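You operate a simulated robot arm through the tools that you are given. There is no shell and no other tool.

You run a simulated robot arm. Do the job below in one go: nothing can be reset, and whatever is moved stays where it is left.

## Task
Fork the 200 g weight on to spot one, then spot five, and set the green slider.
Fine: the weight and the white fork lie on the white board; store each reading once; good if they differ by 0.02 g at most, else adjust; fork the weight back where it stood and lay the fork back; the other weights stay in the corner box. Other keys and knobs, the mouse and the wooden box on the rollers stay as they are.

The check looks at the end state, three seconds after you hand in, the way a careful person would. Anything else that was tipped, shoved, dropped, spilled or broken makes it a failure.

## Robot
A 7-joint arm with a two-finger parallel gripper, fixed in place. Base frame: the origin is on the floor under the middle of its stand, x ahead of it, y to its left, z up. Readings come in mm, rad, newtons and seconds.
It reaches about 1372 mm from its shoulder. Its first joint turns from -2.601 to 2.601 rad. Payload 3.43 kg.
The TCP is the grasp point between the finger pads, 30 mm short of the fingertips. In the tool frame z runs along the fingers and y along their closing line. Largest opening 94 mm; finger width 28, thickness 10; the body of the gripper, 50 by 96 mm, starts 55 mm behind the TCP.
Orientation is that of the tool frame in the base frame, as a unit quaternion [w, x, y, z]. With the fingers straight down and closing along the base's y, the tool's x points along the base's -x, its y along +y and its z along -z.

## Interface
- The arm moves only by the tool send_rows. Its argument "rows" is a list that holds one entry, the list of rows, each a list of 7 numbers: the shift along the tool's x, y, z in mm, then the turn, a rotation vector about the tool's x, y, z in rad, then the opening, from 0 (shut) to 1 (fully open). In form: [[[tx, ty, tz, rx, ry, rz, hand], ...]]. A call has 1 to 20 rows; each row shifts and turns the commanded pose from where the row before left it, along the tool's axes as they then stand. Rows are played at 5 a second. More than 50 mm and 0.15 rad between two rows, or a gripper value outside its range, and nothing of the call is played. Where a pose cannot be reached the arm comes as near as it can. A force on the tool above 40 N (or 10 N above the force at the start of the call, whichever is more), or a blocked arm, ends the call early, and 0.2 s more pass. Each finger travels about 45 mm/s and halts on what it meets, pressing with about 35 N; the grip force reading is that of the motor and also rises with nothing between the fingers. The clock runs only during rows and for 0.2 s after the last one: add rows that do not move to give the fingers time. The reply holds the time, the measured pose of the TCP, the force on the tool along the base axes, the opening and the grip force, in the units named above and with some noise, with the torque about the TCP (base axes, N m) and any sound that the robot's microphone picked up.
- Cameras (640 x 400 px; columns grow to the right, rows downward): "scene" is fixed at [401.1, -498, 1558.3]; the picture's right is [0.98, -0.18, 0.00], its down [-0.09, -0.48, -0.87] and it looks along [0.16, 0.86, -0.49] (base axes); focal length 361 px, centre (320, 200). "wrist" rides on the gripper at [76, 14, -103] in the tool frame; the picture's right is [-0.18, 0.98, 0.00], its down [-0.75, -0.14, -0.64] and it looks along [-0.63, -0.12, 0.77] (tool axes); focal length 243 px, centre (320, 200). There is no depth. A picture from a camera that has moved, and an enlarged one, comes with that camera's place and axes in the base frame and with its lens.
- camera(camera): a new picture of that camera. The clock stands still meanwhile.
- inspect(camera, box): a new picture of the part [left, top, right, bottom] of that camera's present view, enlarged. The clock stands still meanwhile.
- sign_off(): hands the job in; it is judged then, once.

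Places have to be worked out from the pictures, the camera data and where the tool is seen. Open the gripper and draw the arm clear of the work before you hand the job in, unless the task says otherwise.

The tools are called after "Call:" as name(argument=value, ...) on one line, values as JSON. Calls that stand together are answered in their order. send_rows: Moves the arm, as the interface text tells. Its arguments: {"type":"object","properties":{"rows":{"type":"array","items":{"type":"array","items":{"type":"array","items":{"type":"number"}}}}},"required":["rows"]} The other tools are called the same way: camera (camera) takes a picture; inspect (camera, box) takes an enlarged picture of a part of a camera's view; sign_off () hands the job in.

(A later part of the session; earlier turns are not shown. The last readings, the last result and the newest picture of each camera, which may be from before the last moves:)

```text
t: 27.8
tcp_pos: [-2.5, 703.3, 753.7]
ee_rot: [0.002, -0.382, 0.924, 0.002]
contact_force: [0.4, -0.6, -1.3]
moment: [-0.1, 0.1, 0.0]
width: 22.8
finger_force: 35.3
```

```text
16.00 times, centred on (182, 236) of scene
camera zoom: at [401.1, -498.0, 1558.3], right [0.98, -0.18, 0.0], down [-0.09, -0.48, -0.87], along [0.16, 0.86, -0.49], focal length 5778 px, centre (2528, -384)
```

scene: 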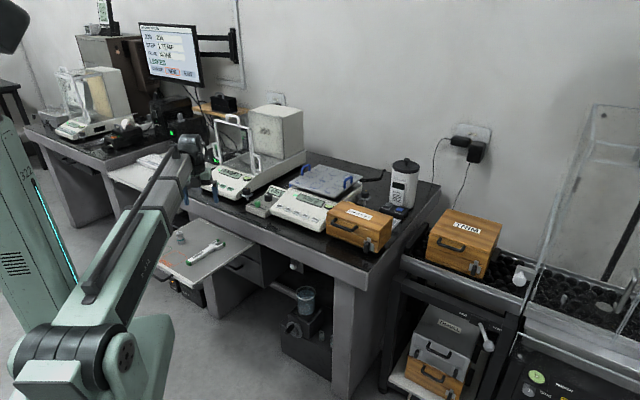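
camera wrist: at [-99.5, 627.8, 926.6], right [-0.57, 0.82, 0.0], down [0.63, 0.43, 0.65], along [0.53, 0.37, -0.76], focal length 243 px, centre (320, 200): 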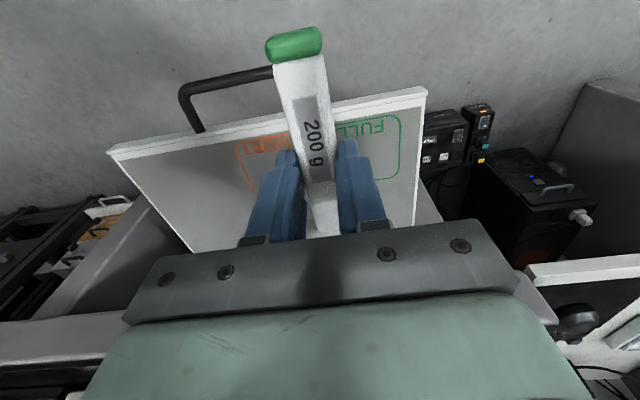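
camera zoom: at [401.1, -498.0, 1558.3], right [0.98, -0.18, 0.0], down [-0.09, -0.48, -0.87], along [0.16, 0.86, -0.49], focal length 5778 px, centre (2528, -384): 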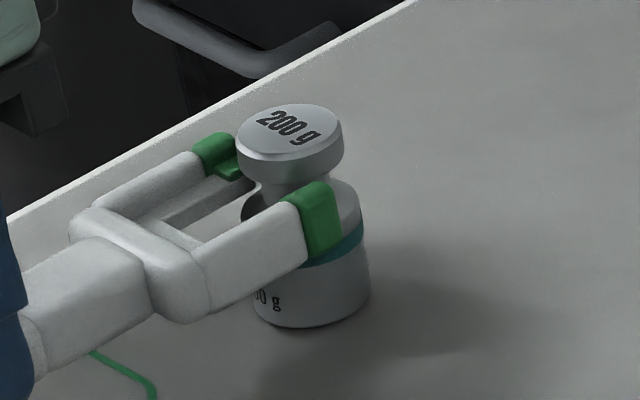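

The weight has begun to tip away — the top moved about 3 mm — so the lips or ledges are touching. I back the fork out 14 mm at once so the weight settles upright, and look again.

Call:
send_rows(rows=[[[3, 0, 0, 0, 0, 0, 0], [3, 0, 0, 0, 0, 0, 0], [4, 0, 0, 0, 0, 0, 0], [4, 0, 0, 0, 0, 0, 0], [0, 0, 0, 0, 0, 0, 0], [0, 0, 0, 0, 0, 0, 0]]])

Call:
inspect(camera="scene", box=[162, 224, 202, 249])

```text
t: 29.2
tcp_pos: [-13.0, 694.4, 753.4]
ee_rot: [0.003, -0.383, 0.924, 0.003]
contact_force: [0.5, 0.7, -1.6]
moment: [-0.06, 0.07, 0.0]
width: 22.9
finger_force: 35.1
```

```text
16.00 times, centred on (182, 236) of scene
camera zoom: at [401.1, -498.0, 1558.3], right [0.98, -0.18, 0.0], down [-0.09, -0.48, -0.87], along [0.16, 0.86, -0.49], focal length 5778 px, centre (2528, -384)
```

zoom: 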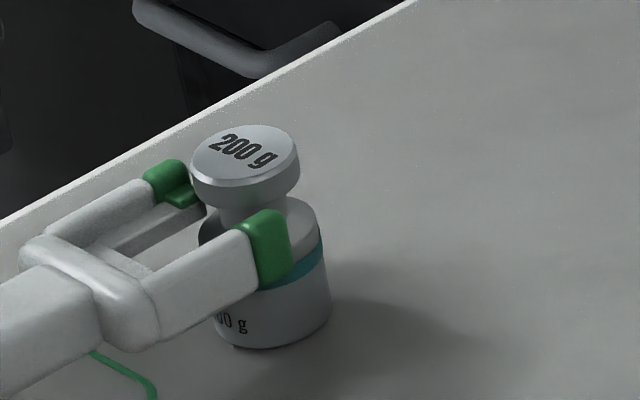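

The weight was dragged back with the fork: the lips are already hooked under the knob and carrying its front edge, so the fork is slightly too high. I lower it gently by 2.5 mm so the weight stands flat, then look.

Call:
send_rows(rows=[[[0, 0, 0.8, 0, 0, 0, 0], [0, 0, 0.8, 0, 0, 0, 0], [0, 0, 0.9, 0, 0, 0, 0], [0, 0, 0, 0, 0, 0, 0], [0, 0, 0, 0, 0, 0, 0]]])

Call:
inspect(camera="scene", box=[162, 224, 202, 249])

```text
t: 30.4
tcp_pos: [-12.7, 693.9, 751.1]
ee_rot: [0.003, -0.381, 0.924, 0.002]
contact_force: [-0.4, 0.3, -1.0]
moment: [-0.03, 0.05, 0.06]
width: 23.1
finger_force: 35.3
```

```text
16.00 times, centred on (182, 236) of scene
camera zoom: at [401.1, -498.0, 1558.3], right [0.98, -0.18, 0.0], down [-0.09, -0.48, -0.87], along [0.16, 0.86, -0.49], focal length 5778 px, centre (2528, -384)
```

zoom: 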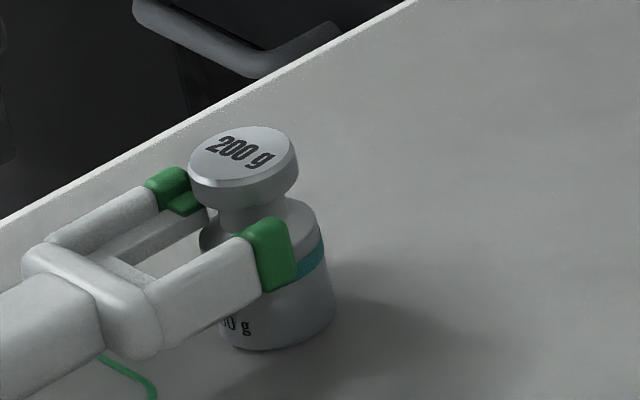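

The weight stands upright again, now about 10 mm nearer the robot than at the start, with the lips just under its knob. I lower another 0.4 mm for clearance and advance 8 mm, then check for motion.

Call:
send_rows(rows=[[[0, 0, 0.4, 0, 0, 0, 0], [-4, 0, 0, 0, 0, 0, 0], [-4, 0, 0, 0, 0, 0, 0], [0, 0, 0, 0, 0, 0, 0], [0, 0, 0, 0, 0, 0, 0]]])

Call:
inspect(camera="scene", box=[162, 224, 202, 249])

```text
t: 31.6
tcp_pos: [-5.9, 701.7, 750.7]
ee_rot: [0.003, -0.382, 0.924, 0.002]
contact_force: [-1.4, 0.8, 1.1]
moment: [0.15, -0.06, 0.14]
width: 23.0
finger_force: 35.3
```

```text
16.00 times, centred on (182, 236) of scene
camera zoom: at [401.1, -498.0, 1558.3], right [0.98, -0.18, 0.0], down [-0.09, -0.48, -0.87], along [0.16, 0.86, -0.49], focal length 5778 px, centre (2528, -384)
```

zoom: 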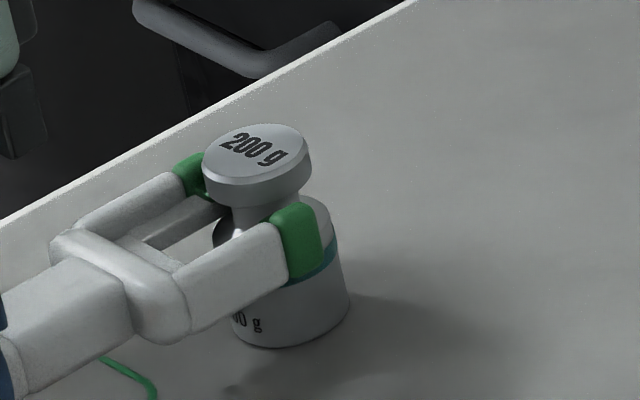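

The force and moment readings now show the fork pressed up ~2.4 N and toward −u: its −u ledge is bearing on the weight's shoulder, so it is a bit low and slightly off-centre. I raise 1.0 mm and shift 0.7 mm toward −u, then read the force again.

Call:
send_rows(rows=[[[0, 0, -0.5, 0, 0, 0, 0], [0, 0, -0.5, 0, 0, 0, 0], [0, 0.7, 0, 0, 0, 0, 0], [0, 0, 0, 0, 0, 0, 0], [0, 0, 0, 0, 0, 0, 0], [0, 0, 0, 0, 0, 0, 0]]])

Call:
inspect(camera="scene", box=[162, 224, 202, 249])

```text
t: 33.0
tcp_pos: [-6.9, 700.5, 752.1]
ee_rot: [0.003, -0.383, 0.924, 0.002]
contact_force: [-0.5, 0.2, 0.2]
moment: [-0.01, 0.01, -0.04]
width: 23.1
finger_force: 35.2
```

```text
16.00 times, centred on (182, 236) of scene
camera zoom: at [401.1, -498.0, 1558.3], right [0.98, -0.18, 0.0], down [-0.09, -0.48, -0.87], along [0.16, 0.86, -0.49], focal length 5778 px, centre (2528, -384)
```

zoom: 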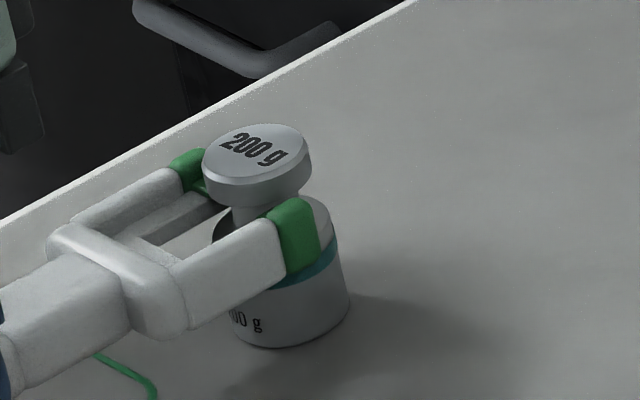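

Moments are back to about zero and the weight stayed upright and still, so the fork is free in the neck gap. I advance 6 mm and read again.

Call:
send_rows(rows=[[[-3, 0, 0, 0, 0, 0, 0], [-3, 0, 0, 0, 0, 0, 0], [0, 0, 0, 0, 0, 0, 0], [0, 0, 0, 0, 0, 0, 0], [0, 0, 0, 0, 0, 0, 0]]])

Call:
inspect(camera="scene", box=[162, 224, 202, 249])

```text
t: 34.2
tcp_pos: [-3.3, 705.2, 751.9]
ee_rot: [0.003, -0.383, 0.924, 0.002]
contact_force: [0.9, 0.3, -0.7]
moment: [-0.03, 0.04, -0.01]
width: 23.1
finger_force: 34.7
```

```text
16.00 times, centred on (182, 236) of scene
camera zoom: at [401.1, -498.0, 1558.3], right [0.98, -0.18, 0.0], down [-0.09, -0.48, -0.87], along [0.16, 0.86, -0.49], focal length 5778 px, centre (2528, -384)
```

zoom: 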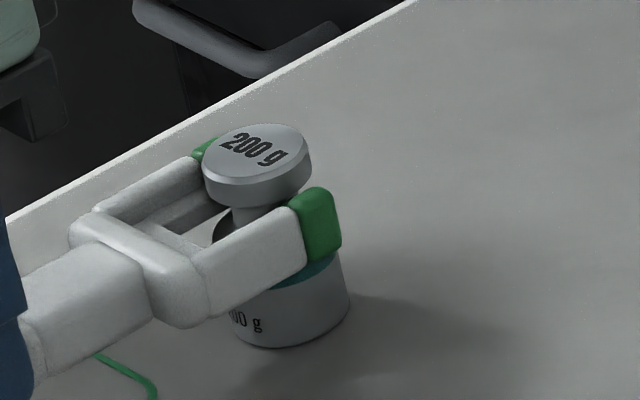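

The fork advanced without touching; the weight did not move. I advance another 7 mm.

Call:
send_rows(rows=[[[-3, 0, 0, 0, 0, 0, 0], [-2, 0, 0, 0, 0, 0, 0], [-2, 0, 0, 0, 0, 0, 0], [0, 0, 0, 0, 0, 0, 0], [0, 0, 0, 0, 0, 0, 0]]])

Call:
inspect(camera="scene", box=[162, 224, 202, 249])

```text
t: 35.4
tcp_pos: [2.0, 710.2, 750.7]
ee_rot: [0.003, -0.383, 0.924, 0.002]
contact_force: [0.3, 0.1, -1.4]
moment: [-0.03, 0.04, -0.03]
width: 22.9
finger_force: 34.8
```

```text
16.00 times, centred on (182, 236) of scene
camera zoom: at [401.1, -498.0, 1558.3], right [0.98, -0.18, 0.0], down [-0.09, -0.48, -0.87], along [0.16, 0.86, -0.49], focal length 5778 px, centre (2528, -384)
```

zoom: 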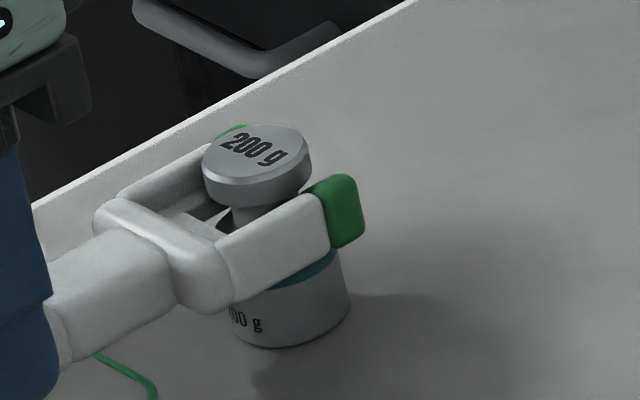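

Still free. I advance 4 mm more and check the seating.

Call:
send_rows(rows=[[[-2, 0, 0, 0, 0, 0, 0], [-2, 0, 0, 0, 0, 0, 0], [0, 0, 0, 0, 0, 0, 0], [0, 0, 0, 0, 0, 0, 0], [0, 0, 0, 0, 0, 0, 0]]])

Call:
inspect(camera="scene", box=[162, 224, 202, 249])

```text
t: 36.6
tcp_pos: [4.6, 712.5, 752.6]
ee_rot: [0.004, -0.382, 0.924, 0.003]
contact_force: [-0.4, 0.7, -0.4]
moment: [-0.04, 0.0, 0.0]
width: 22.9
finger_force: 34.6
```

```text
16.00 times, centred on (182, 236) of scene
camera zoom: at [401.1, -498.0, 1558.3], right [0.98, -0.18, 0.0], down [-0.09, -0.48, -0.87], along [0.16, 0.86, -0.49], focal length 5778 px, centre (2528, -384)
```

zoom: 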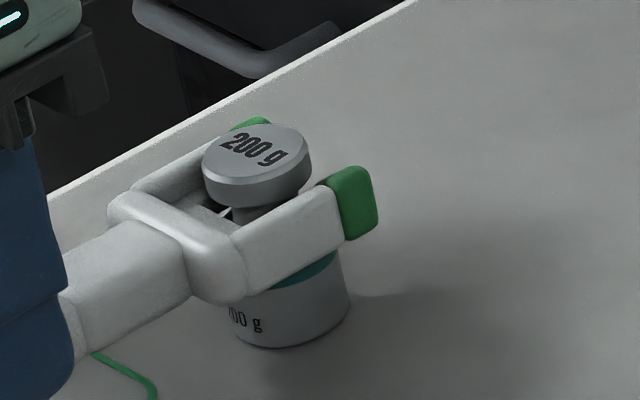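

A narrow gap still shows between neck and the fork's inner end; about 2 mm remain. I advance 1.5 mm more.

Call:
send_rows(rows=[[[-1, 0, 0, 0, 0, 0, 0], [-0.7, 0, 0, 0, 0, 0, 0], [0, 0, 0, 0, 0, 0, 0], [0, 0, 0, 0, 0, 0, 0], [0, 0, 0, 0, 0, 0, 0]]])

Call:
inspect(camera="scene", box=[162, 224, 202, 249])

```text
t: 37.8
tcp_pos: [5.4, 712.6, 752.3]
ee_rot: [0.003, -0.382, 0.924, 0.003]
contact_force: [-0.4, 0.8, 0.3]
moment: [-0.04, 0.04, -0.01]
width: 22.8
finger_force: 35.0
```

```text
16.00 times, centred on (182, 236) of scene
camera zoom: at [401.1, -498.0, 1558.3], right [0.98, -0.18, 0.0], down [-0.09, -0.48, -0.87], along [0.16, 0.86, -0.49], focal length 5778 px, centre (2528, -384)
```

zoom: 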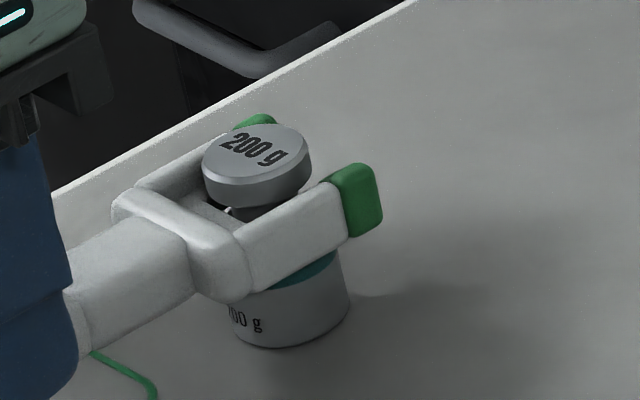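

Almost seated. One more millimetre forward, then I lift 3 mm slowly and check that the knob sits level behind the lips.

Call:
send_rows(rows=[[[-1, 0, 0, 0, 0, 0, 0], [0, 0, 0, 0, 0, 0, 0], [0, 0, -1, 0, 0, 0, 0], [0, 0, -1, 0, 0, 0, 0], [0, 0, -1, 0, 0, 0, 0], [0, 0, 0, 0, 0, 0, 0], [0, 0, 0, 0, 0, 0, 0]]])

Call:
inspect(camera="scene", box=[162, 224, 202, 249])

```text
t: 39.4
tcp_pos: [6.2, 714.3, 754.8]
ee_rot: [0.002, -0.382, 0.924, 0.003]
contact_force: [0.6, -0.4, -1.9]
moment: [-0.12, 0.16, -0.01]
width: 23.0
finger_force: 34.8
```

```text
16.00 times, centred on (182, 236) of scene
camera zoom: at [401.1, -498.0, 1558.3], right [0.98, -0.18, 0.0], down [-0.09, -0.48, -0.87], along [0.16, 0.86, -0.49], focal length 5778 px, centre (2528, -384)
```

zoom: 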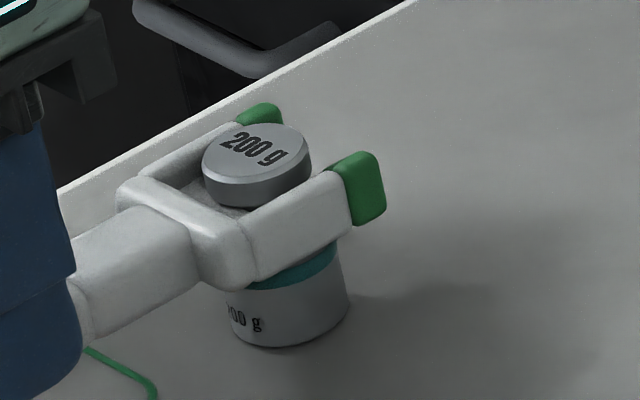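

The moment shows the load is now on the fork. I lift 6 mm more and check that the weight hangs straight.

Call:
send_rows(rows=[[[0, 0, -1.5, 0, 0, 0, 0], [0, 0, -1.5, 0, 0, 0, 0], [0, 0, -1.5, 0, 0, 0, 0], [0, 0, -1.5, 0, 0, 0, 0], [0, 0, 0, 0, 0, 0, 0], [0, 0, 0, 0, 0, 0, 0]]])

Call:
inspect(camera="scene", box=[162, 224, 202, 249])

```text
t: 40.8
tcp_pos: [4.7, 715.0, 760.2]
ee_rot: [0.003, -0.383, 0.924, 0.002]
contact_force: [0.0, 0.4, -3.1]
moment: [-0.17, 0.11, -0.04]
width: 23.3
finger_force: 34.7
```

```text
16.00 times, centred on (182, 236) of scene
camera zoom: at [401.1, -498.0, 1558.3], right [0.98, -0.18, 0.0], down [-0.09, -0.48, -0.87], along [0.16, 0.86, -0.49], focal length 5778 px, centre (2528, -384)
```

zoom: 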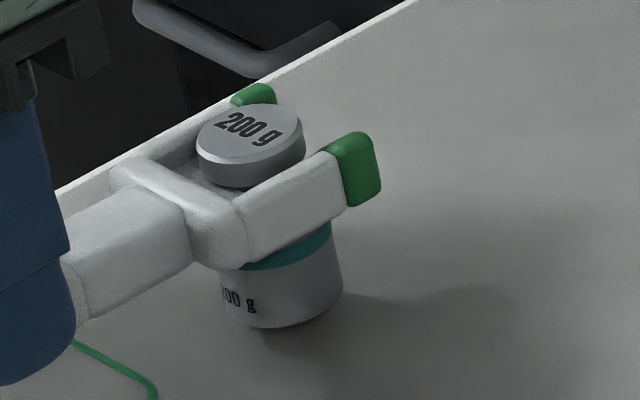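

The weight hangs straight in the fork (touch-down corresponds to TCP about 63 mm above the surface). I raise it smoothly well above the table level.

Call:
send_rows(rows=[[[0, 0, -5, 0, 0, 0, 0], [0, 0, -10, 0, 0, 0, 0], [0, 0, -15, 0, 0, 0, 0], [0, 0, -18, 0, 0, 0, 0], [0, 0, -18, 0, 0, 0, 0], [0, 0, -18, 0, 0, 0, 0], [0, 0, -18, 0, 0, 0, 0], [0, 0, -18, 0, 0, 0, 0], [0, 0, -18, 0, 0, 0, 0], [0, 0, -18, 0, 0, 0, 0], [0, 0, -18, 0, 0, 0, 0], [0, 0, -18, 0, 0, 0, 0], [0, 0, -18, 0, 0, 0, 0], [0, 0, -15, 0, 0, 0, 0], [0, 0, -10, 0, 0, 0, 0], [0, 0, -5, 0, 0, 0, 0], [0, 0, 0, 0, 0, 0, 0], [0, 0, 0, 0, 0, 0, 0]]])

Call:
camera(camera="scene")

Call:
inspect(camera="scene", box=[140, 140, 200, 190])

```text
t: 44.6
tcp_pos: [5.1, 712.7, 1001.3]
ee_rot: [0.003, -0.383, 0.924, 0.003]
contact_force: [0.5, 0.5, -3.0]
moment: [-0.15, 0.11, 0.02]
width: 23.1
finger_force: 35.1
```

```text
taken
```

scene: 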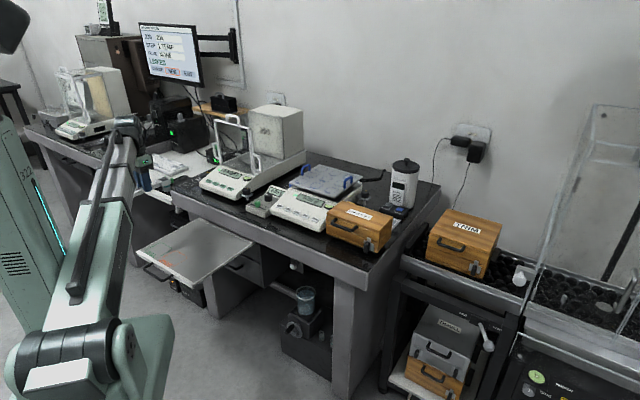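

```text
8.00 times, centred on (170, 165) of scene
camera zoom: at [401.1, -498.0, 1558.3], right [0.98, -0.18, 0.0], down [-0.09, -0.48, -0.87], along [0.16, 0.86, -0.49], focal length 2889 px, centre (1520, 480)
```

zoom: 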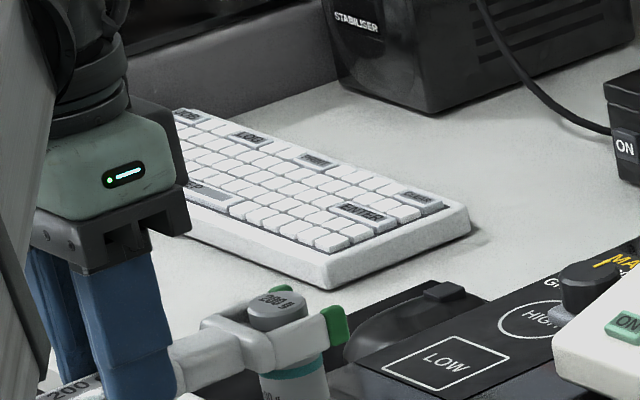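

The weight rides well. I carry it diagonally toward the balance while rising to z≈1070, first half.

Call:
send_rows(rows=[[[-5.31, -4.75, -1.64, 0, 0, 0, 0], [-10.63, -9.5, -3.28, 0, 0, 0, 0], [-17.71, -15.84, -5.47, 0, 0, 0, 0], [-17.71, -15.84, -5.47, 0, 0, 0, 0], [-17.71, -15.84, -5.47, 0, 0, 0, 0], [-17.71, -15.84, -5.47, 0, 0, 0, 0], [-17.71, -15.84, -5.47, 0, 0, 0, 0], [-17.71, -15.84, -5.47, 0, 0, 0, 0], [-17.71, -15.84, -5.47, 0, 0, 0, 0], [-17.71, -15.84, -5.47, 0, 0, 0, 0], [-17.71, -15.84, -5.47, 0, 0, 0, 0], [-17.71, -15.84, -5.47, 0, 0, 0, 0], [-17.71, -15.84, -5.47, 0, 0, 0, 0], [-10.63, -9.5, -3.28, 0, 0, 0, 0], [-5.31, -4.75, -1.64, 0, 0, 0, 0], [0, 0, 0, 0, 0, 0, 0], [0, 0, 0, 0, 0, 0, 0]]])

Call:
camera(camera="scene")

```text
t: 48.2
tcp_pos: [308.9, 730.5, 1072.2]
ee_rot: [0.002, -0.383, 0.924, 0.003]
contact_force: [-0.8, -0.2, -3.5]
moment: [-0.13, 0.15, 0.01]
width: 23.0
finger_force: 34.9
```

```text
taken
```

scene: 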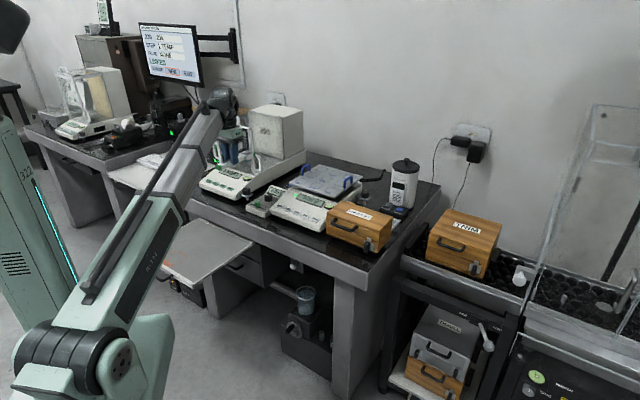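

Halfway; the shield of the other balance is well to the left. I continue the second half at constant height to above spot ONE.

Call:
send_rows(rows=[[[-5.31, -4.75, 0, 0, 0, 0, 0], [-10.63, -9.5, 0, 0, 0, 0, 0], [-17.71, -15.84, 0, 0, 0, 0, 0], [-17.71, -15.84, 0, 0, 0, 0, 0], [-17.71, -15.84, 0, 0, 0, 0, 0], [-17.71, -15.84, 0, 0, 0, 0, 0], [-17.71, -15.84, 0, 0, 0, 0, 0], [-17.71, -15.84, 0, 0, 0, 0, 0], [-17.71, -15.84, 0, 0, 0, 0, 0], [-17.71, -15.84, 0, 0, 0, 0, 0], [-17.71, -15.84, 0, 0, 0, 0, 0], [-17.71, -15.84, 0, 0, 0, 0, 0], [-17.71, -15.84, 0, 0, 0, 0, 0], [-10.63, -9.5, 0, 0, 0, 0, 0], [-5.31, -4.75, 0, 0, 0, 0, 0], [0, 0, 0, 0, 0, 0, 0], [0, 0, 0, 0, 0, 0, 0]]])

Call:
camera(camera="scene")

Call:
inspect(camera="scene", box=[270, 110, 370, 200])

Call:
camera(camera="wrist")

```text
t: 51.8
tcp_pos: [612.8, 747.0, 1072.6]
ee_rot: [0.003, -0.383, 0.924, 0.003]
contact_force: [-0.1, 0.3, -2.1]
moment: [-0.12, 0.12, 0.02]
width: 22.9
finger_force: 35.2
```

```text
taken
```

scene: 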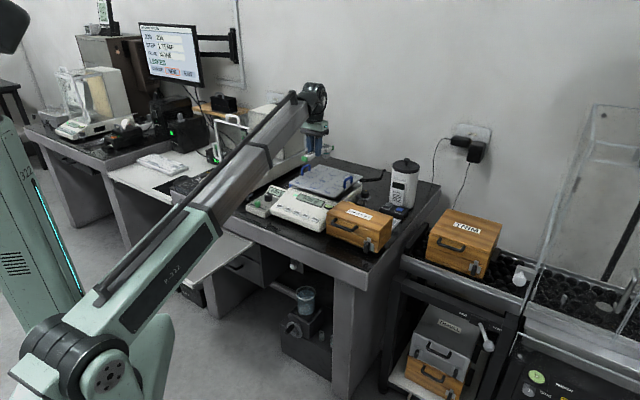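

```text
4.44 times, centred on (320, 155) of scene
camera zoom: at [401.1, -498.0, 1558.3], right [0.98, -0.18, 0.0], down [-0.09, -0.48, -0.87], along [0.16, 0.86, -0.49], focal length 1605 px, centre (320, 400)
```

zoom: 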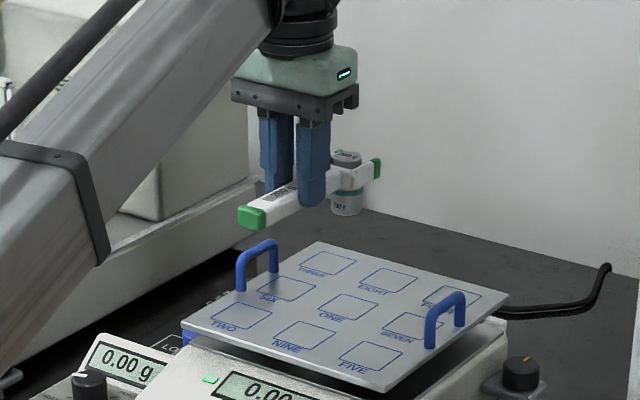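

```text
taken
camera wrist: at [548.2, 701.7, 1175.4], right [-0.57, 0.82, 0.0], down [0.63, 0.43, 0.65], along [0.53, 0.37, -0.76], focal length 243 px, centre (320, 200)
```

wrist: 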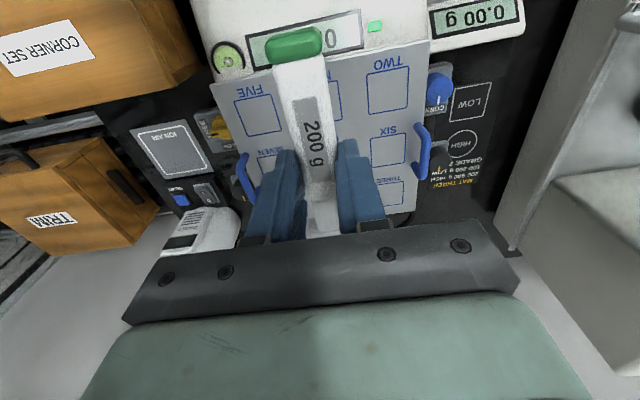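

The weight hangs above the pan, everything undisturbed. I zoom on both cameras to refine the spot positions relative to the hand before lowering.

Call:
inspect(camera="wrist", box=[220, 40, 440, 220])

Call:
inspect(camera="scene", box=[300, 140, 360, 190])

Call:
inspect(camera="scene", box=[330, 135, 370, 160])

```text
2.22 times, centred on (330, 130) of wrist
camera zoom: at [548.2, 701.7, 1175.4], right [-0.57, 0.82, 0.0], down [0.63, 0.43, 0.65], along [0.53, 0.37, -0.76], focal length 539 px, centre (298, 356)
```

zoom: 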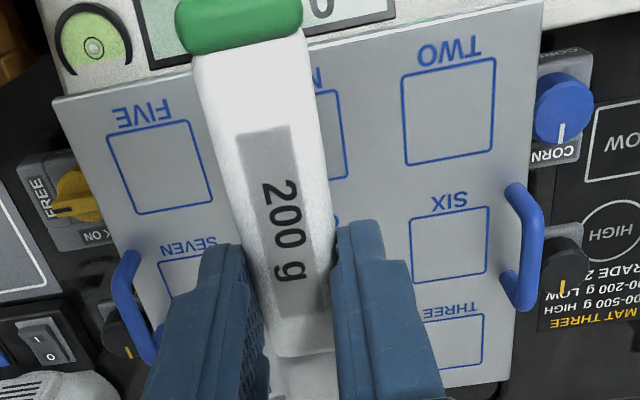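

```text
8.00 times, centred on (330, 165) of scene
camera zoom: at [401.1, -498.0, 1558.3], right [0.98, -0.18, 0.0], down [-0.09, -0.48, -0.87], along [0.16, 0.86, -0.49], focal length 2889 px, centre (240, 480)
```

zoom: 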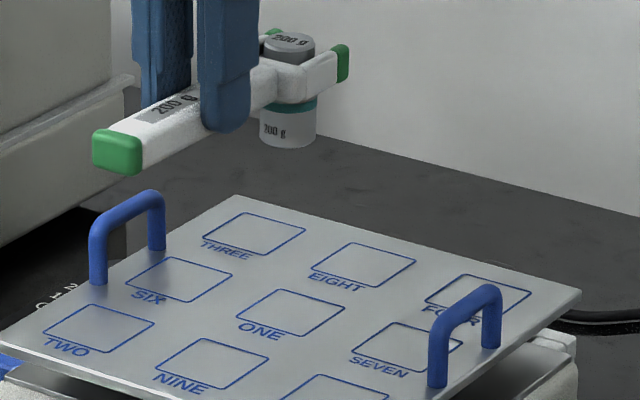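

```text
16.00 times, centred on (350, 148) of scene
camera zoom: at [401.1, -498.0, 1558.3], right [0.98, -0.18, 0.0], down [-0.09, -0.48, -0.87], along [0.16, 0.86, -0.49], focal length 5778 px, centre (-160, 1040)
```

zoom: 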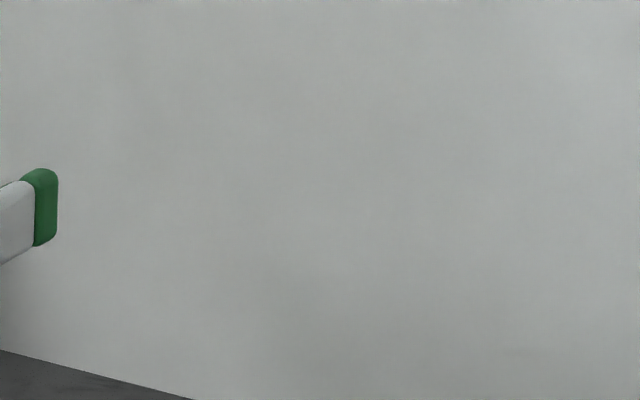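

I take a closer scene view of the hanging weight and of spot ONE to compare their positions.

Call:
inspect(camera="scene", box=[305, 135, 345, 160])

Call:
inspect(camera="scene", box=[315, 165, 355, 190])

```text
16.00 times, centred on (325, 148) of scene
camera zoom: at [401.1, -498.0, 1558.3], right [0.98, -0.18, 0.0], down [-0.09, -0.48, -0.87], along [0.16, 0.86, -0.49], focal length 5778 px, centre (240, 1040)
```

zoom: 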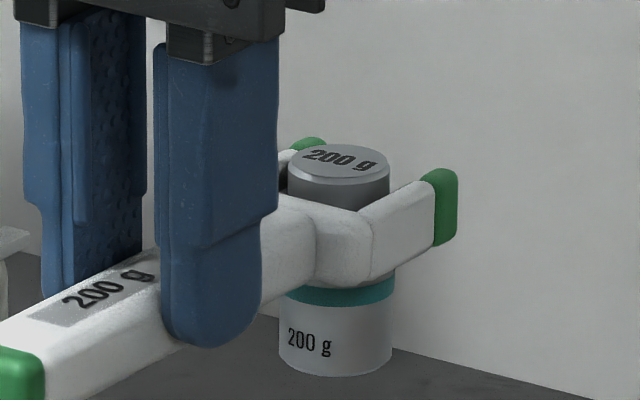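

```text
16.00 times, centred on (335, 178) of scene
camera zoom: at [401.1, -498.0, 1558.3], right [0.98, -0.18, 0.0], down [-0.09, -0.48, -0.87], along [0.16, 0.86, -0.49], focal length 5778 px, centre (80, 560)
```

zoom: 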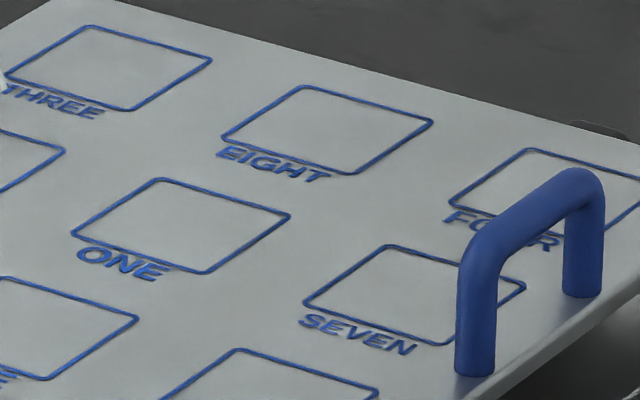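

Relative to spot ONE the weight is about 2 mm short in the back direction and 0.5 mm to the left. I correct that and lower 88 mm, leaving roughly 10 mm to the pan.

Call:
send_rows(rows=[[[-2, -0.5, 5, 0, 0, 0, 0], [0, 0, 10, 0, 0, 0, 0], [0, 0, 15, 0, 0, 0, 0], [0, 0, 18, 0, 0, 0, 0], [0, 0, 18, 0, 0, 0, 0], [0, 0, 12, 0, 0, 0, 0], [0, 0, 7, 0, 0, 0, 0], [0, 0, 3, 0, 0, 0, 0], [0, 0, 0, 0, 0, 0, 0], [0, 0, 0, 0, 0, 0, 0]]])

Call:
inspect(camera="scene", box=[310, 150, 350, 175])

Call:
inspect(camera="scene", box=[270, 130, 370, 200])

```text
t: 54.0
tcp_pos: [613.4, 748.8, 985.5]
ee_rot: [0.003, -0.382, 0.924, 0.003]
contact_force: [-0.3, 0.5, -1.9]
moment: [-0.11, 0.11, 0.0]
width: 23.3
finger_force: 35.1
```

```text
16.00 times, centred on (330, 162) of scene
camera zoom: at [401.1, -498.0, 1558.3], right [0.98, -0.18, 0.0], down [-0.09, -0.48, -0.87], along [0.16, 0.86, -0.49], focal length 5778 px, centre (160, 800)
```

zoom: 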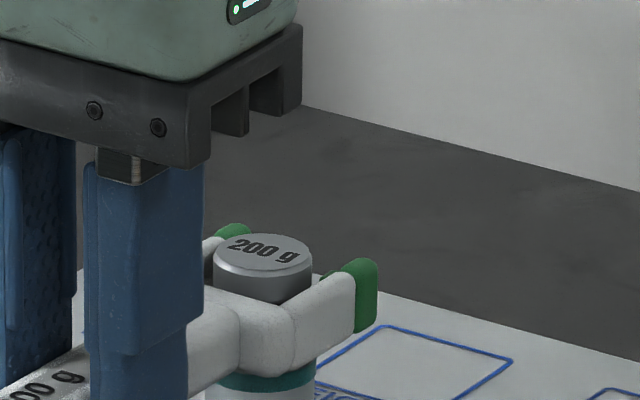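

```text
5.71 times, centred on (320, 165) of scene
camera zoom: at [401.1, -498.0, 1558.3], right [0.98, -0.18, 0.0], down [-0.09, -0.48, -0.87], along [0.16, 0.86, -0.49], focal length 2064 px, centre (320, 400)
```

zoom: 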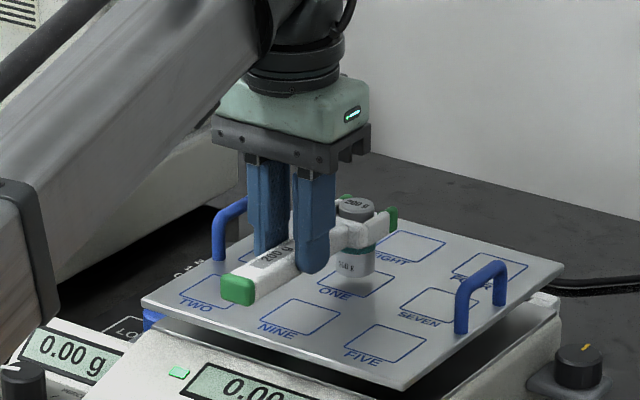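

The weight is over ONE with ~10 mm to go. I lower 8 mm more and view the base against the square.

Call:
send_rows(rows=[[[0, 0, 3, 0, 0, 0, 0], [0, 0, 3, 0, 0, 0, 0], [0, 0, 2, 0, 0, 0, 0], [0, 0, 0, 0, 0, 0, 0], [0, 0, 0, 0, 0, 0, 0]]])

Call:
inspect(camera="scene", box=[310, 162, 350, 187])

```text
t: 55.2
tcp_pos: [614.3, 748.4, 977.1]
ee_rot: [0.002, -0.383, 0.924, 0.002]
contact_force: [0.3, 0.8, -2.1]
moment: [-0.05, 0.1, -0.02]
width: 23.2
finger_force: 34.7
```

```text
16.00 times, centred on (330, 174) of scene
camera zoom: at [401.1, -498.0, 1558.3], right [0.98, -0.18, 0.0], down [-0.09, -0.48, -0.87], along [0.16, 0.86, -0.49], focal length 5778 px, centre (160, 608)
```

zoom: 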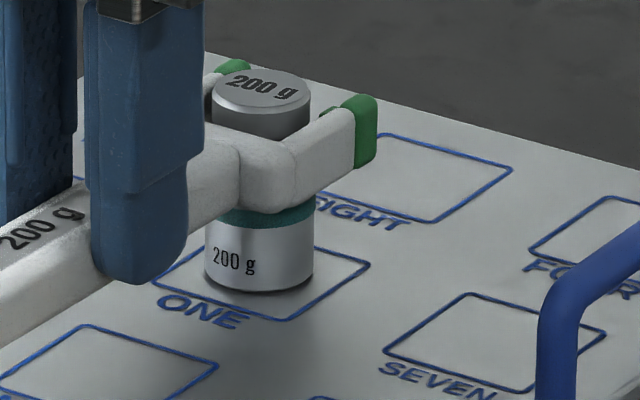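

The base is centred on ONE and about 1–2 mm above the pan. I lower in small steps and check the balance display for touch-down.

Call:
send_rows(rows=[[[0, 0, 0.7, 0, 0, 0, 0], [0, 0, 0.7, 0, 0, 0, 0], [0, 0, 0.6, 0, 0, 0, 0], [0, 0, 0, 0, 0, 0, 0], [0, 0, 0, 0, 0, 0, 0]]])

Call:
inspect(camera="scene", box=[310, 162, 350, 187])

Call:
inspect(camera="scene", box=[270, 185, 340, 230])

```text
t: 56.4
tcp_pos: [613.2, 748.0, 975.8]
ee_rot: [0.003, -0.383, 0.924, 0.003]
contact_force: [0.4, 0.5, -0.2]
moment: [-0.01, 0.02, 0.03]
width: 23.3
finger_force: 34.9
```

```text
16.00 times, centred on (330, 174) of scene
camera zoom: at [401.1, -498.0, 1558.3], right [0.98, -0.18, 0.0], down [-0.09, -0.48, -0.87], along [0.16, 0.86, -0.49], focal length 5778 px, centre (160, 608)
```

zoom: 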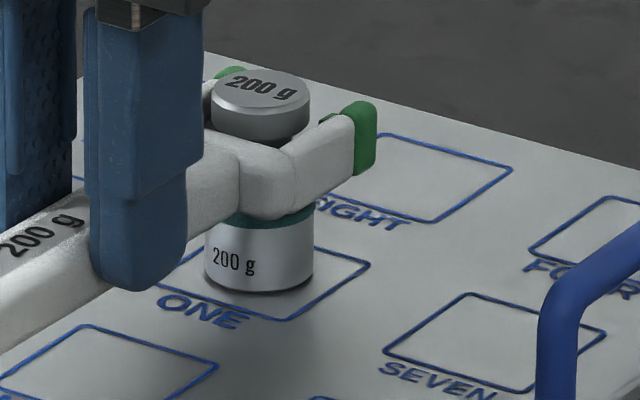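

```text
8.89 times, centred on (305, 208) of scene
camera zoom: at [401.1, -498.0, 1558.3], right [0.98, -0.18, 0.0], down [-0.09, -0.48, -0.87], along [0.16, 0.86, -0.49], focal length 3210 px, centre (453, 133)
```

zoom: 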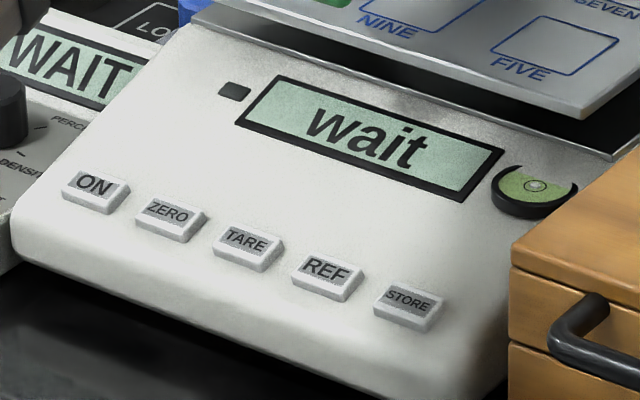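

The moment dropped to zero and the display shows "wait": the weight stands on the pan. I lower 0.8 mm more to the mid-gap height so the fork is free, and verify.

Call:
send_rows(rows=[[[0, 0, 0.4, 0, 0, 0, 0], [0, 0, 0.4, 0, 0, 0, 0], [0, 0, 0, 0, 0, 0, 0], [0, 0, 0, 0, 0, 0, 0], [0, 0, 0, 0, 0, 0, 0]]])

Call:
inspect(camera="scene", box=[310, 162, 350, 187])

Call:
inspect(camera="scene", box=[270, 185, 340, 230])

```text
t: 57.6
tcp_pos: [613.6, 748.3, 974.2]
ee_rot: [0.003, -0.383, 0.924, 0.003]
contact_force: [-0.3, -0.6, 0.3]
moment: [-0.03, 0.03, -0.01]
width: 23.1
finger_force: 35.0
```

```text
16.00 times, centred on (330, 174) of scene
camera zoom: at [401.1, -498.0, 1558.3], right [0.98, -0.18, 0.0], down [-0.09, -0.48, -0.87], along [0.16, 0.86, -0.49], focal length 5778 px, centre (160, 608)
```

zoom: 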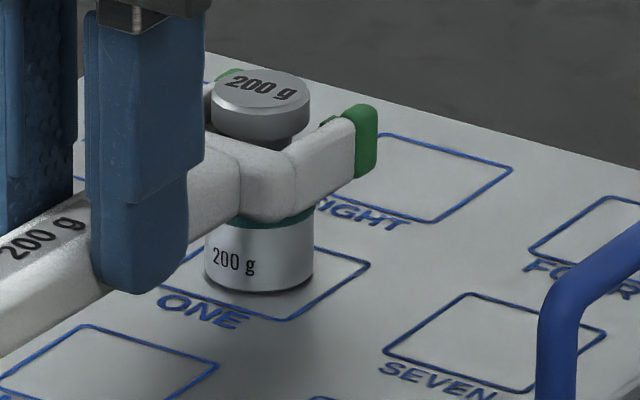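

```text
8.89 times, centred on (305, 208) of scene
camera zoom: at [401.1, -498.0, 1558.3], right [0.98, -0.18, 0.0], down [-0.09, -0.48, -0.87], along [0.16, 0.86, -0.49], focal length 3210 px, centre (453, 133)
```

zoom: 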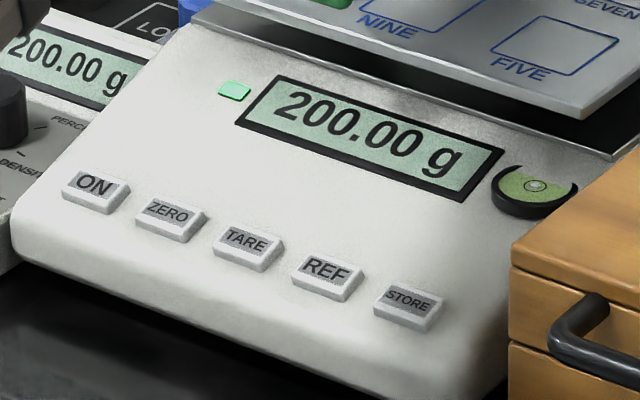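

The display reads 200.00 g stable with the fork free. I withdraw the fork straight back 12 mm at constant height and check that the weight doesn't follow.

Call:
send_rows(rows=[[[3, 0, -0.023, 0, 0, 0, 0], [3, 0, -0.023, 0, 0, 0, 0], [3, 0, -0.023, 0, 0, 0, 0], [3, 0, -0.023, 0, 0, 0, 0], [0, 0, 0, 0, 0, 0, 0], [0, 0, 0, 0, 0, 0, 0]]])

Call:
inspect(camera="scene", box=[310, 162, 350, 187])

Call:
inspect(camera="scene", box=[270, 185, 340, 230])

```text
t: 59.0
tcp_pos: [605.8, 740.1, 973.9]
ee_rot: [0.002, -0.383, 0.924, 0.002]
contact_force: [0.9, 0.4, -1.2]
moment: [0.0, 0.0, 0.0]
width: 23.0
finger_force: 34.9
```

```text
16.00 times, centred on (330, 174) of scene
camera zoom: at [401.1, -498.0, 1558.3], right [0.98, -0.18, 0.0], down [-0.09, -0.48, -0.87], along [0.16, 0.86, -0.49], focal length 5778 px, centre (160, 608)
```

zoom: 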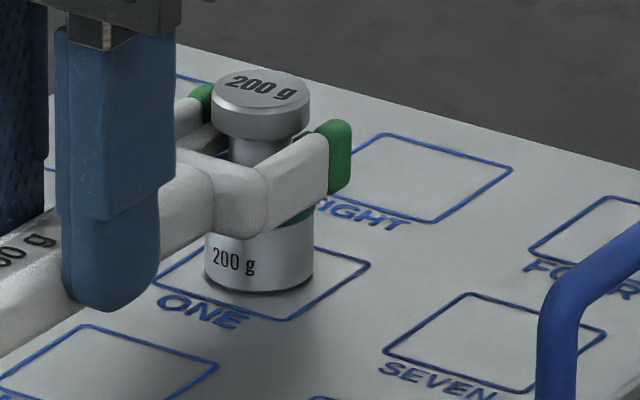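

```text
8.89 times, centred on (305, 208) of scene
camera zoom: at [401.1, -498.0, 1558.3], right [0.98, -0.18, 0.0], down [-0.09, -0.48, -0.87], along [0.16, 0.86, -0.49], focal length 3210 px, centre (453, 133)
```

zoom: 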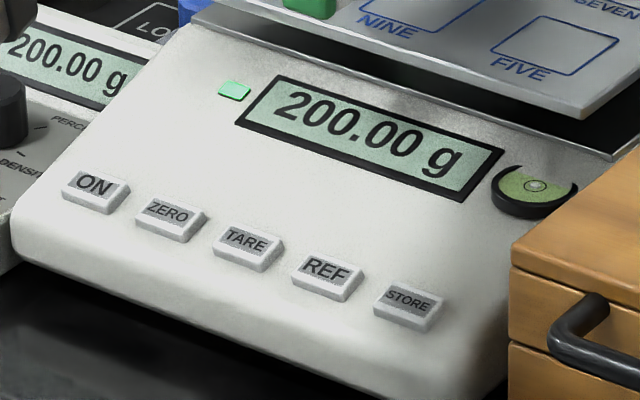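

The weight is unmoved and the reading steady. I withdraw another 14 mm.

Call:
send_rows(rows=[[[3, 0, -0.023, 0, 0, 0, 0], [3, 0, -0.023, 0, 0, 0, 0], [4, 0, -0.03, 0, 0, 0, 0], [4, 0, -0.03, 0, 0, 0, 0], [0, 0, 0, 0, 0, 0, 0], [0, 0, 0, 0, 0, 0, 0]]])

Call:
inspect(camera="scene", box=[310, 162, 350, 187])

Call:
inspect(camera="scene", box=[270, 185, 340, 230])

```text
t: 60.4
tcp_pos: [596.2, 730.3, 973.6]
ee_rot: [0.002, -0.382, 0.924, 0.003]
contact_force: [-0.1, 0.5, -0.7]
moment: [0.02, 0.02, -0.01]
width: 23.3
finger_force: 35.4
```

```text
16.00 times, centred on (330, 174) of scene
camera zoom: at [401.1, -498.0, 1558.3], right [0.98, -0.18, 0.0], down [-0.09, -0.48, -0.87], along [0.16, 0.86, -0.49], focal length 5778 px, centre (160, 608)
```

zoom: 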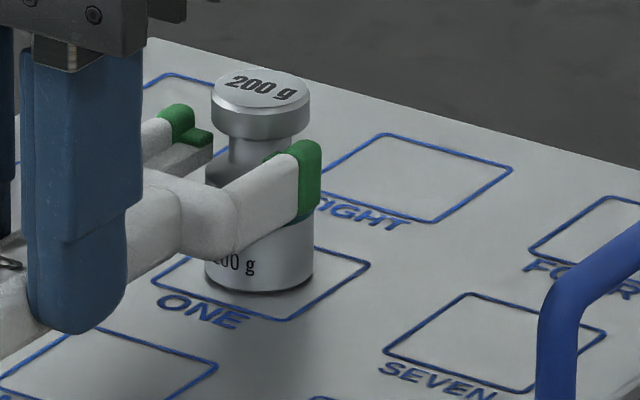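

```text
8.89 times, centred on (305, 208) of scene
camera zoom: at [401.1, -498.0, 1558.3], right [0.98, -0.18, 0.0], down [-0.09, -0.48, -0.87], along [0.16, 0.86, -0.49], focal length 3210 px, centre (453, 133)
```

zoom: 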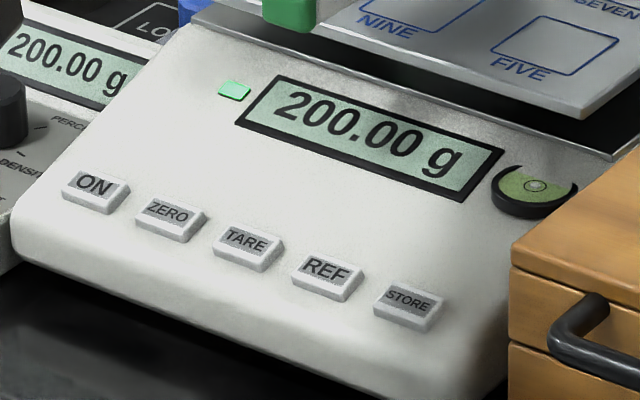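

The fork's lips are clear of the knob and the reading remains 200.00 g. I back out another 54 mm, then carry the fork back to above its resting place on the board so a bare fingertip can press STORE.

Call:
send_rows(rows=[[[5, 0, 0, 0, 0, 0, 0], [9, 0, 0, 0, 0, 0, 0], [10, 0, 0, 0, 0, 0, 0], [10, 0, 0, 0, 0, 0, 0], [10, 0, 0, 0, 0, 0, 0], [10.1, 0, 0, 0, 0, 0, 0], [15, 13.3, 0, 0, 0, 0, 0], [30, 26.6, 0, 0, 0, 0, 0], [30, 26.6, 0, 0, 0, 0, 0], [30, 26.6, 0, 0, 0, 0, 0], [30, 26.6, 0, 0, 0, 0, 0], [30, 26.6, 0, 0, 0, 0, 0], [30, 26.6, 0, 0, 0, 0, 0], [30, 26.6, 0, 0, 0, 0, 0], [30, 26.6, 0, 0, 0, 0, 0], [25, 22.2, 0, 0, 0, 0, 0], [19, 17.2, 0, 0, 0, 0, 0], [0, 0, 0, 0, 0, 0, 0], [0, 0, 0, 0, 0, 0, 0]]])

Call:
camera(camera="scene")

Call:
camera(camera="wrist")

```text
t: 64.4
tcp_pos: [157.7, 668.1, 972.5]
ee_rot: [0.003, -0.383, 0.924, 0.004]
contact_force: [-0.1, 0.1, -0.3]
moment: [0.03, 0.02, 0.01]
width: 23.0
finger_force: 34.9
```

```text
taken
```

scene: 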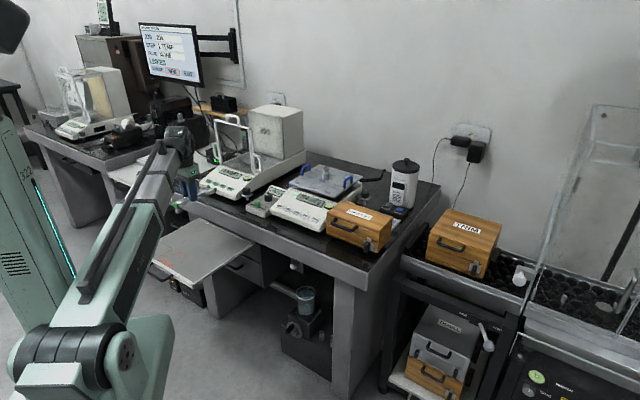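

```text
taken
camera wrist: at [94.6, 623.0, 1074.2], right [-0.57, 0.82, 0.0], down [0.63, 0.43, 0.65], along [0.53, 0.37, -0.76], focal length 243 px, centre (320, 200)
```

wrist: 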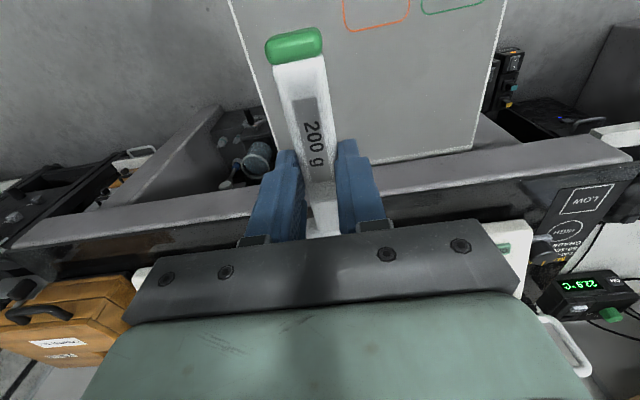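

The fork is above its resting place. I lower it to about 5 mm above the board.

Call:
send_rows(rows=[[[0, 0, 10, 0, 0, 0, 0], [0, 0, 25, 0, 0, 0, 0], [0, 0, 30, 0, 0, 0, 0], [0, 0, 30, 0, 0, 0, 0], [0, 0, 30, 0, 0, 0, 0], [0, 0, 30, 0, 0, 0, 0], [0, 0, 30, 0, 0, 0, 0], [0, 0, 25, 0, 0, 0, 0], [0, 0, 17, 0, 0, 0, 0], [0, 0, 10, 0, 0, 0, 0], [0, 0, 6, 0, 0, 0, 0], [0, 0, 0, 0, 0, 0, 0], [0, 0, 0, 0, 0, 0, 0]]])

Call:
inspect(camera="scene", box=[170, 210, 240, 270])

```text
t: 67.2
tcp_pos: [158.9, 669.6, 729.8]
ee_rot: [0.002, -0.382, 0.924, 0.002]
contact_force: [0.1, 0.4, -0.3]
moment: [0.01, -0.01, 0.02]
width: 23.2
finger_force: 35.5
```

```text
6.67 times, centred on (205, 240) of scene
camera zoom: at [401.1, -498.0, 1558.3], right [0.98, -0.18, 0.0], down [-0.09, -0.48, -0.87], along [0.16, 0.86, -0.49], focal length 2408 px, centre (1087, -67)
```

zoom: 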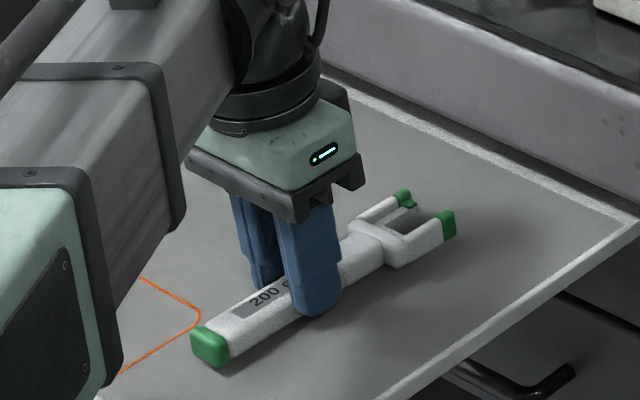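

About 6 mm remain. I lower in small steps to the resting height.

Call:
send_rows(rows=[[[0, 0, 2, 0, 0, 0, 0], [0, 0, 1.5, 0, 0, 0, 0], [0, 0, 1, 0, 0, 0, 0], [0, 0, 0.8, 0, 0, 0, 0], [0, 0, 0, 0, 0, 0, 0], [0, 0, 0, 0, 0, 0, 0]]])

Call:
inspect(camera="scene", box=[170, 210, 240, 270])

```text
t: 68.6
tcp_pos: [159.4, 668.5, 724.8]
ee_rot: [0.002, -0.382, 0.924, 0.003]
contact_force: [-0.9, -0.4, 9.6]
moment: [0.68, -0.69, 0.06]
width: 23.1
finger_force: 34.9
```

```text
6.67 times, centred on (205, 240) of scene
camera zoom: at [401.1, -498.0, 1558.3], right [0.98, -0.18, 0.0], down [-0.09, -0.48, -0.87], along [0.16, 0.86, -0.49], focal length 2408 px, centre (1087, -67)
```

zoom: 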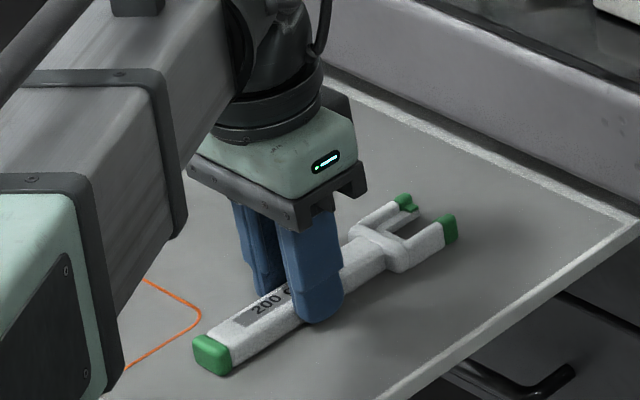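

The tine tips touched first (the fork sits ~0.7° nose-down in the grip), at the same place as before. I ease up 0.4 mm and open the fingers slowly to leave the fork on the board.

Call:
send_rows(rows=[[[0, 0, -0.4, 0, 0, 0, 0], [0, 0, 0, 0, 0, 0, 0.25], [0, 0, 0, 0, 0, 0, 0.27], [0, 0, 0, 0, 0, 0, 0.3], [0, 0, 0, 0, 0, 0, 0.4], [0, 0, 0, 0, 0, 0, 0.55], [0, 0, 0, 0, 0, 0, 0.6], [0, 0, 0, 0, 0, 0, 0.6], [0, 0, 0, 0, 0, 0, 0.6]]])

Call:
inspect(camera="scene", box=[170, 210, 240, 270])

Call:
inspect(camera="scene", box=[130, 10, 230, 90])

```text
t: 70.6
tcp_pos: [159.6, 669.6, 724.1]
ee_rot: [0.003, -0.383, 0.924, 0.003]
contact_force: [-0.8, 0.1, -0.5]
moment: [-0.02, 0.01, 0.0]
width: 56.5
finger_force: 0.0
```

```text
6.67 times, centred on (205, 240) of scene
camera zoom: at [401.1, -498.0, 1558.3], right [0.98, -0.18, 0.0], down [-0.09, -0.48, -0.87], along [0.16, 0.86, -0.49], focal length 2408 px, centre (1087, -67)
```

zoom: 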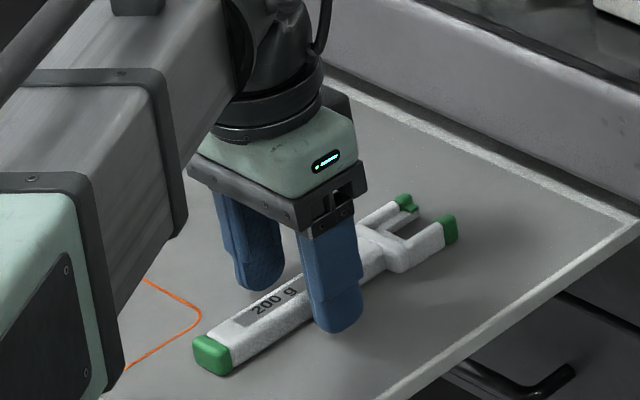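

```text
5.00 times, centred on (180, 50) of scene
camera zoom: at [401.1, -498.0, 1558.3], right [0.98, -0.18, 0.0], down [-0.09, -0.48, -0.87], along [0.16, 0.86, -0.49], focal length 1806 px, centre (1020, 950)
```

zoom: 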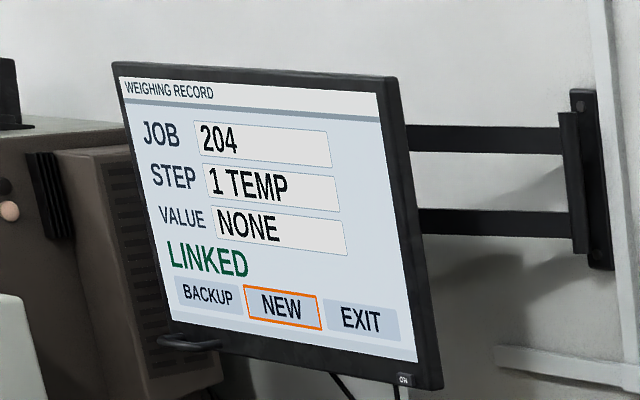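

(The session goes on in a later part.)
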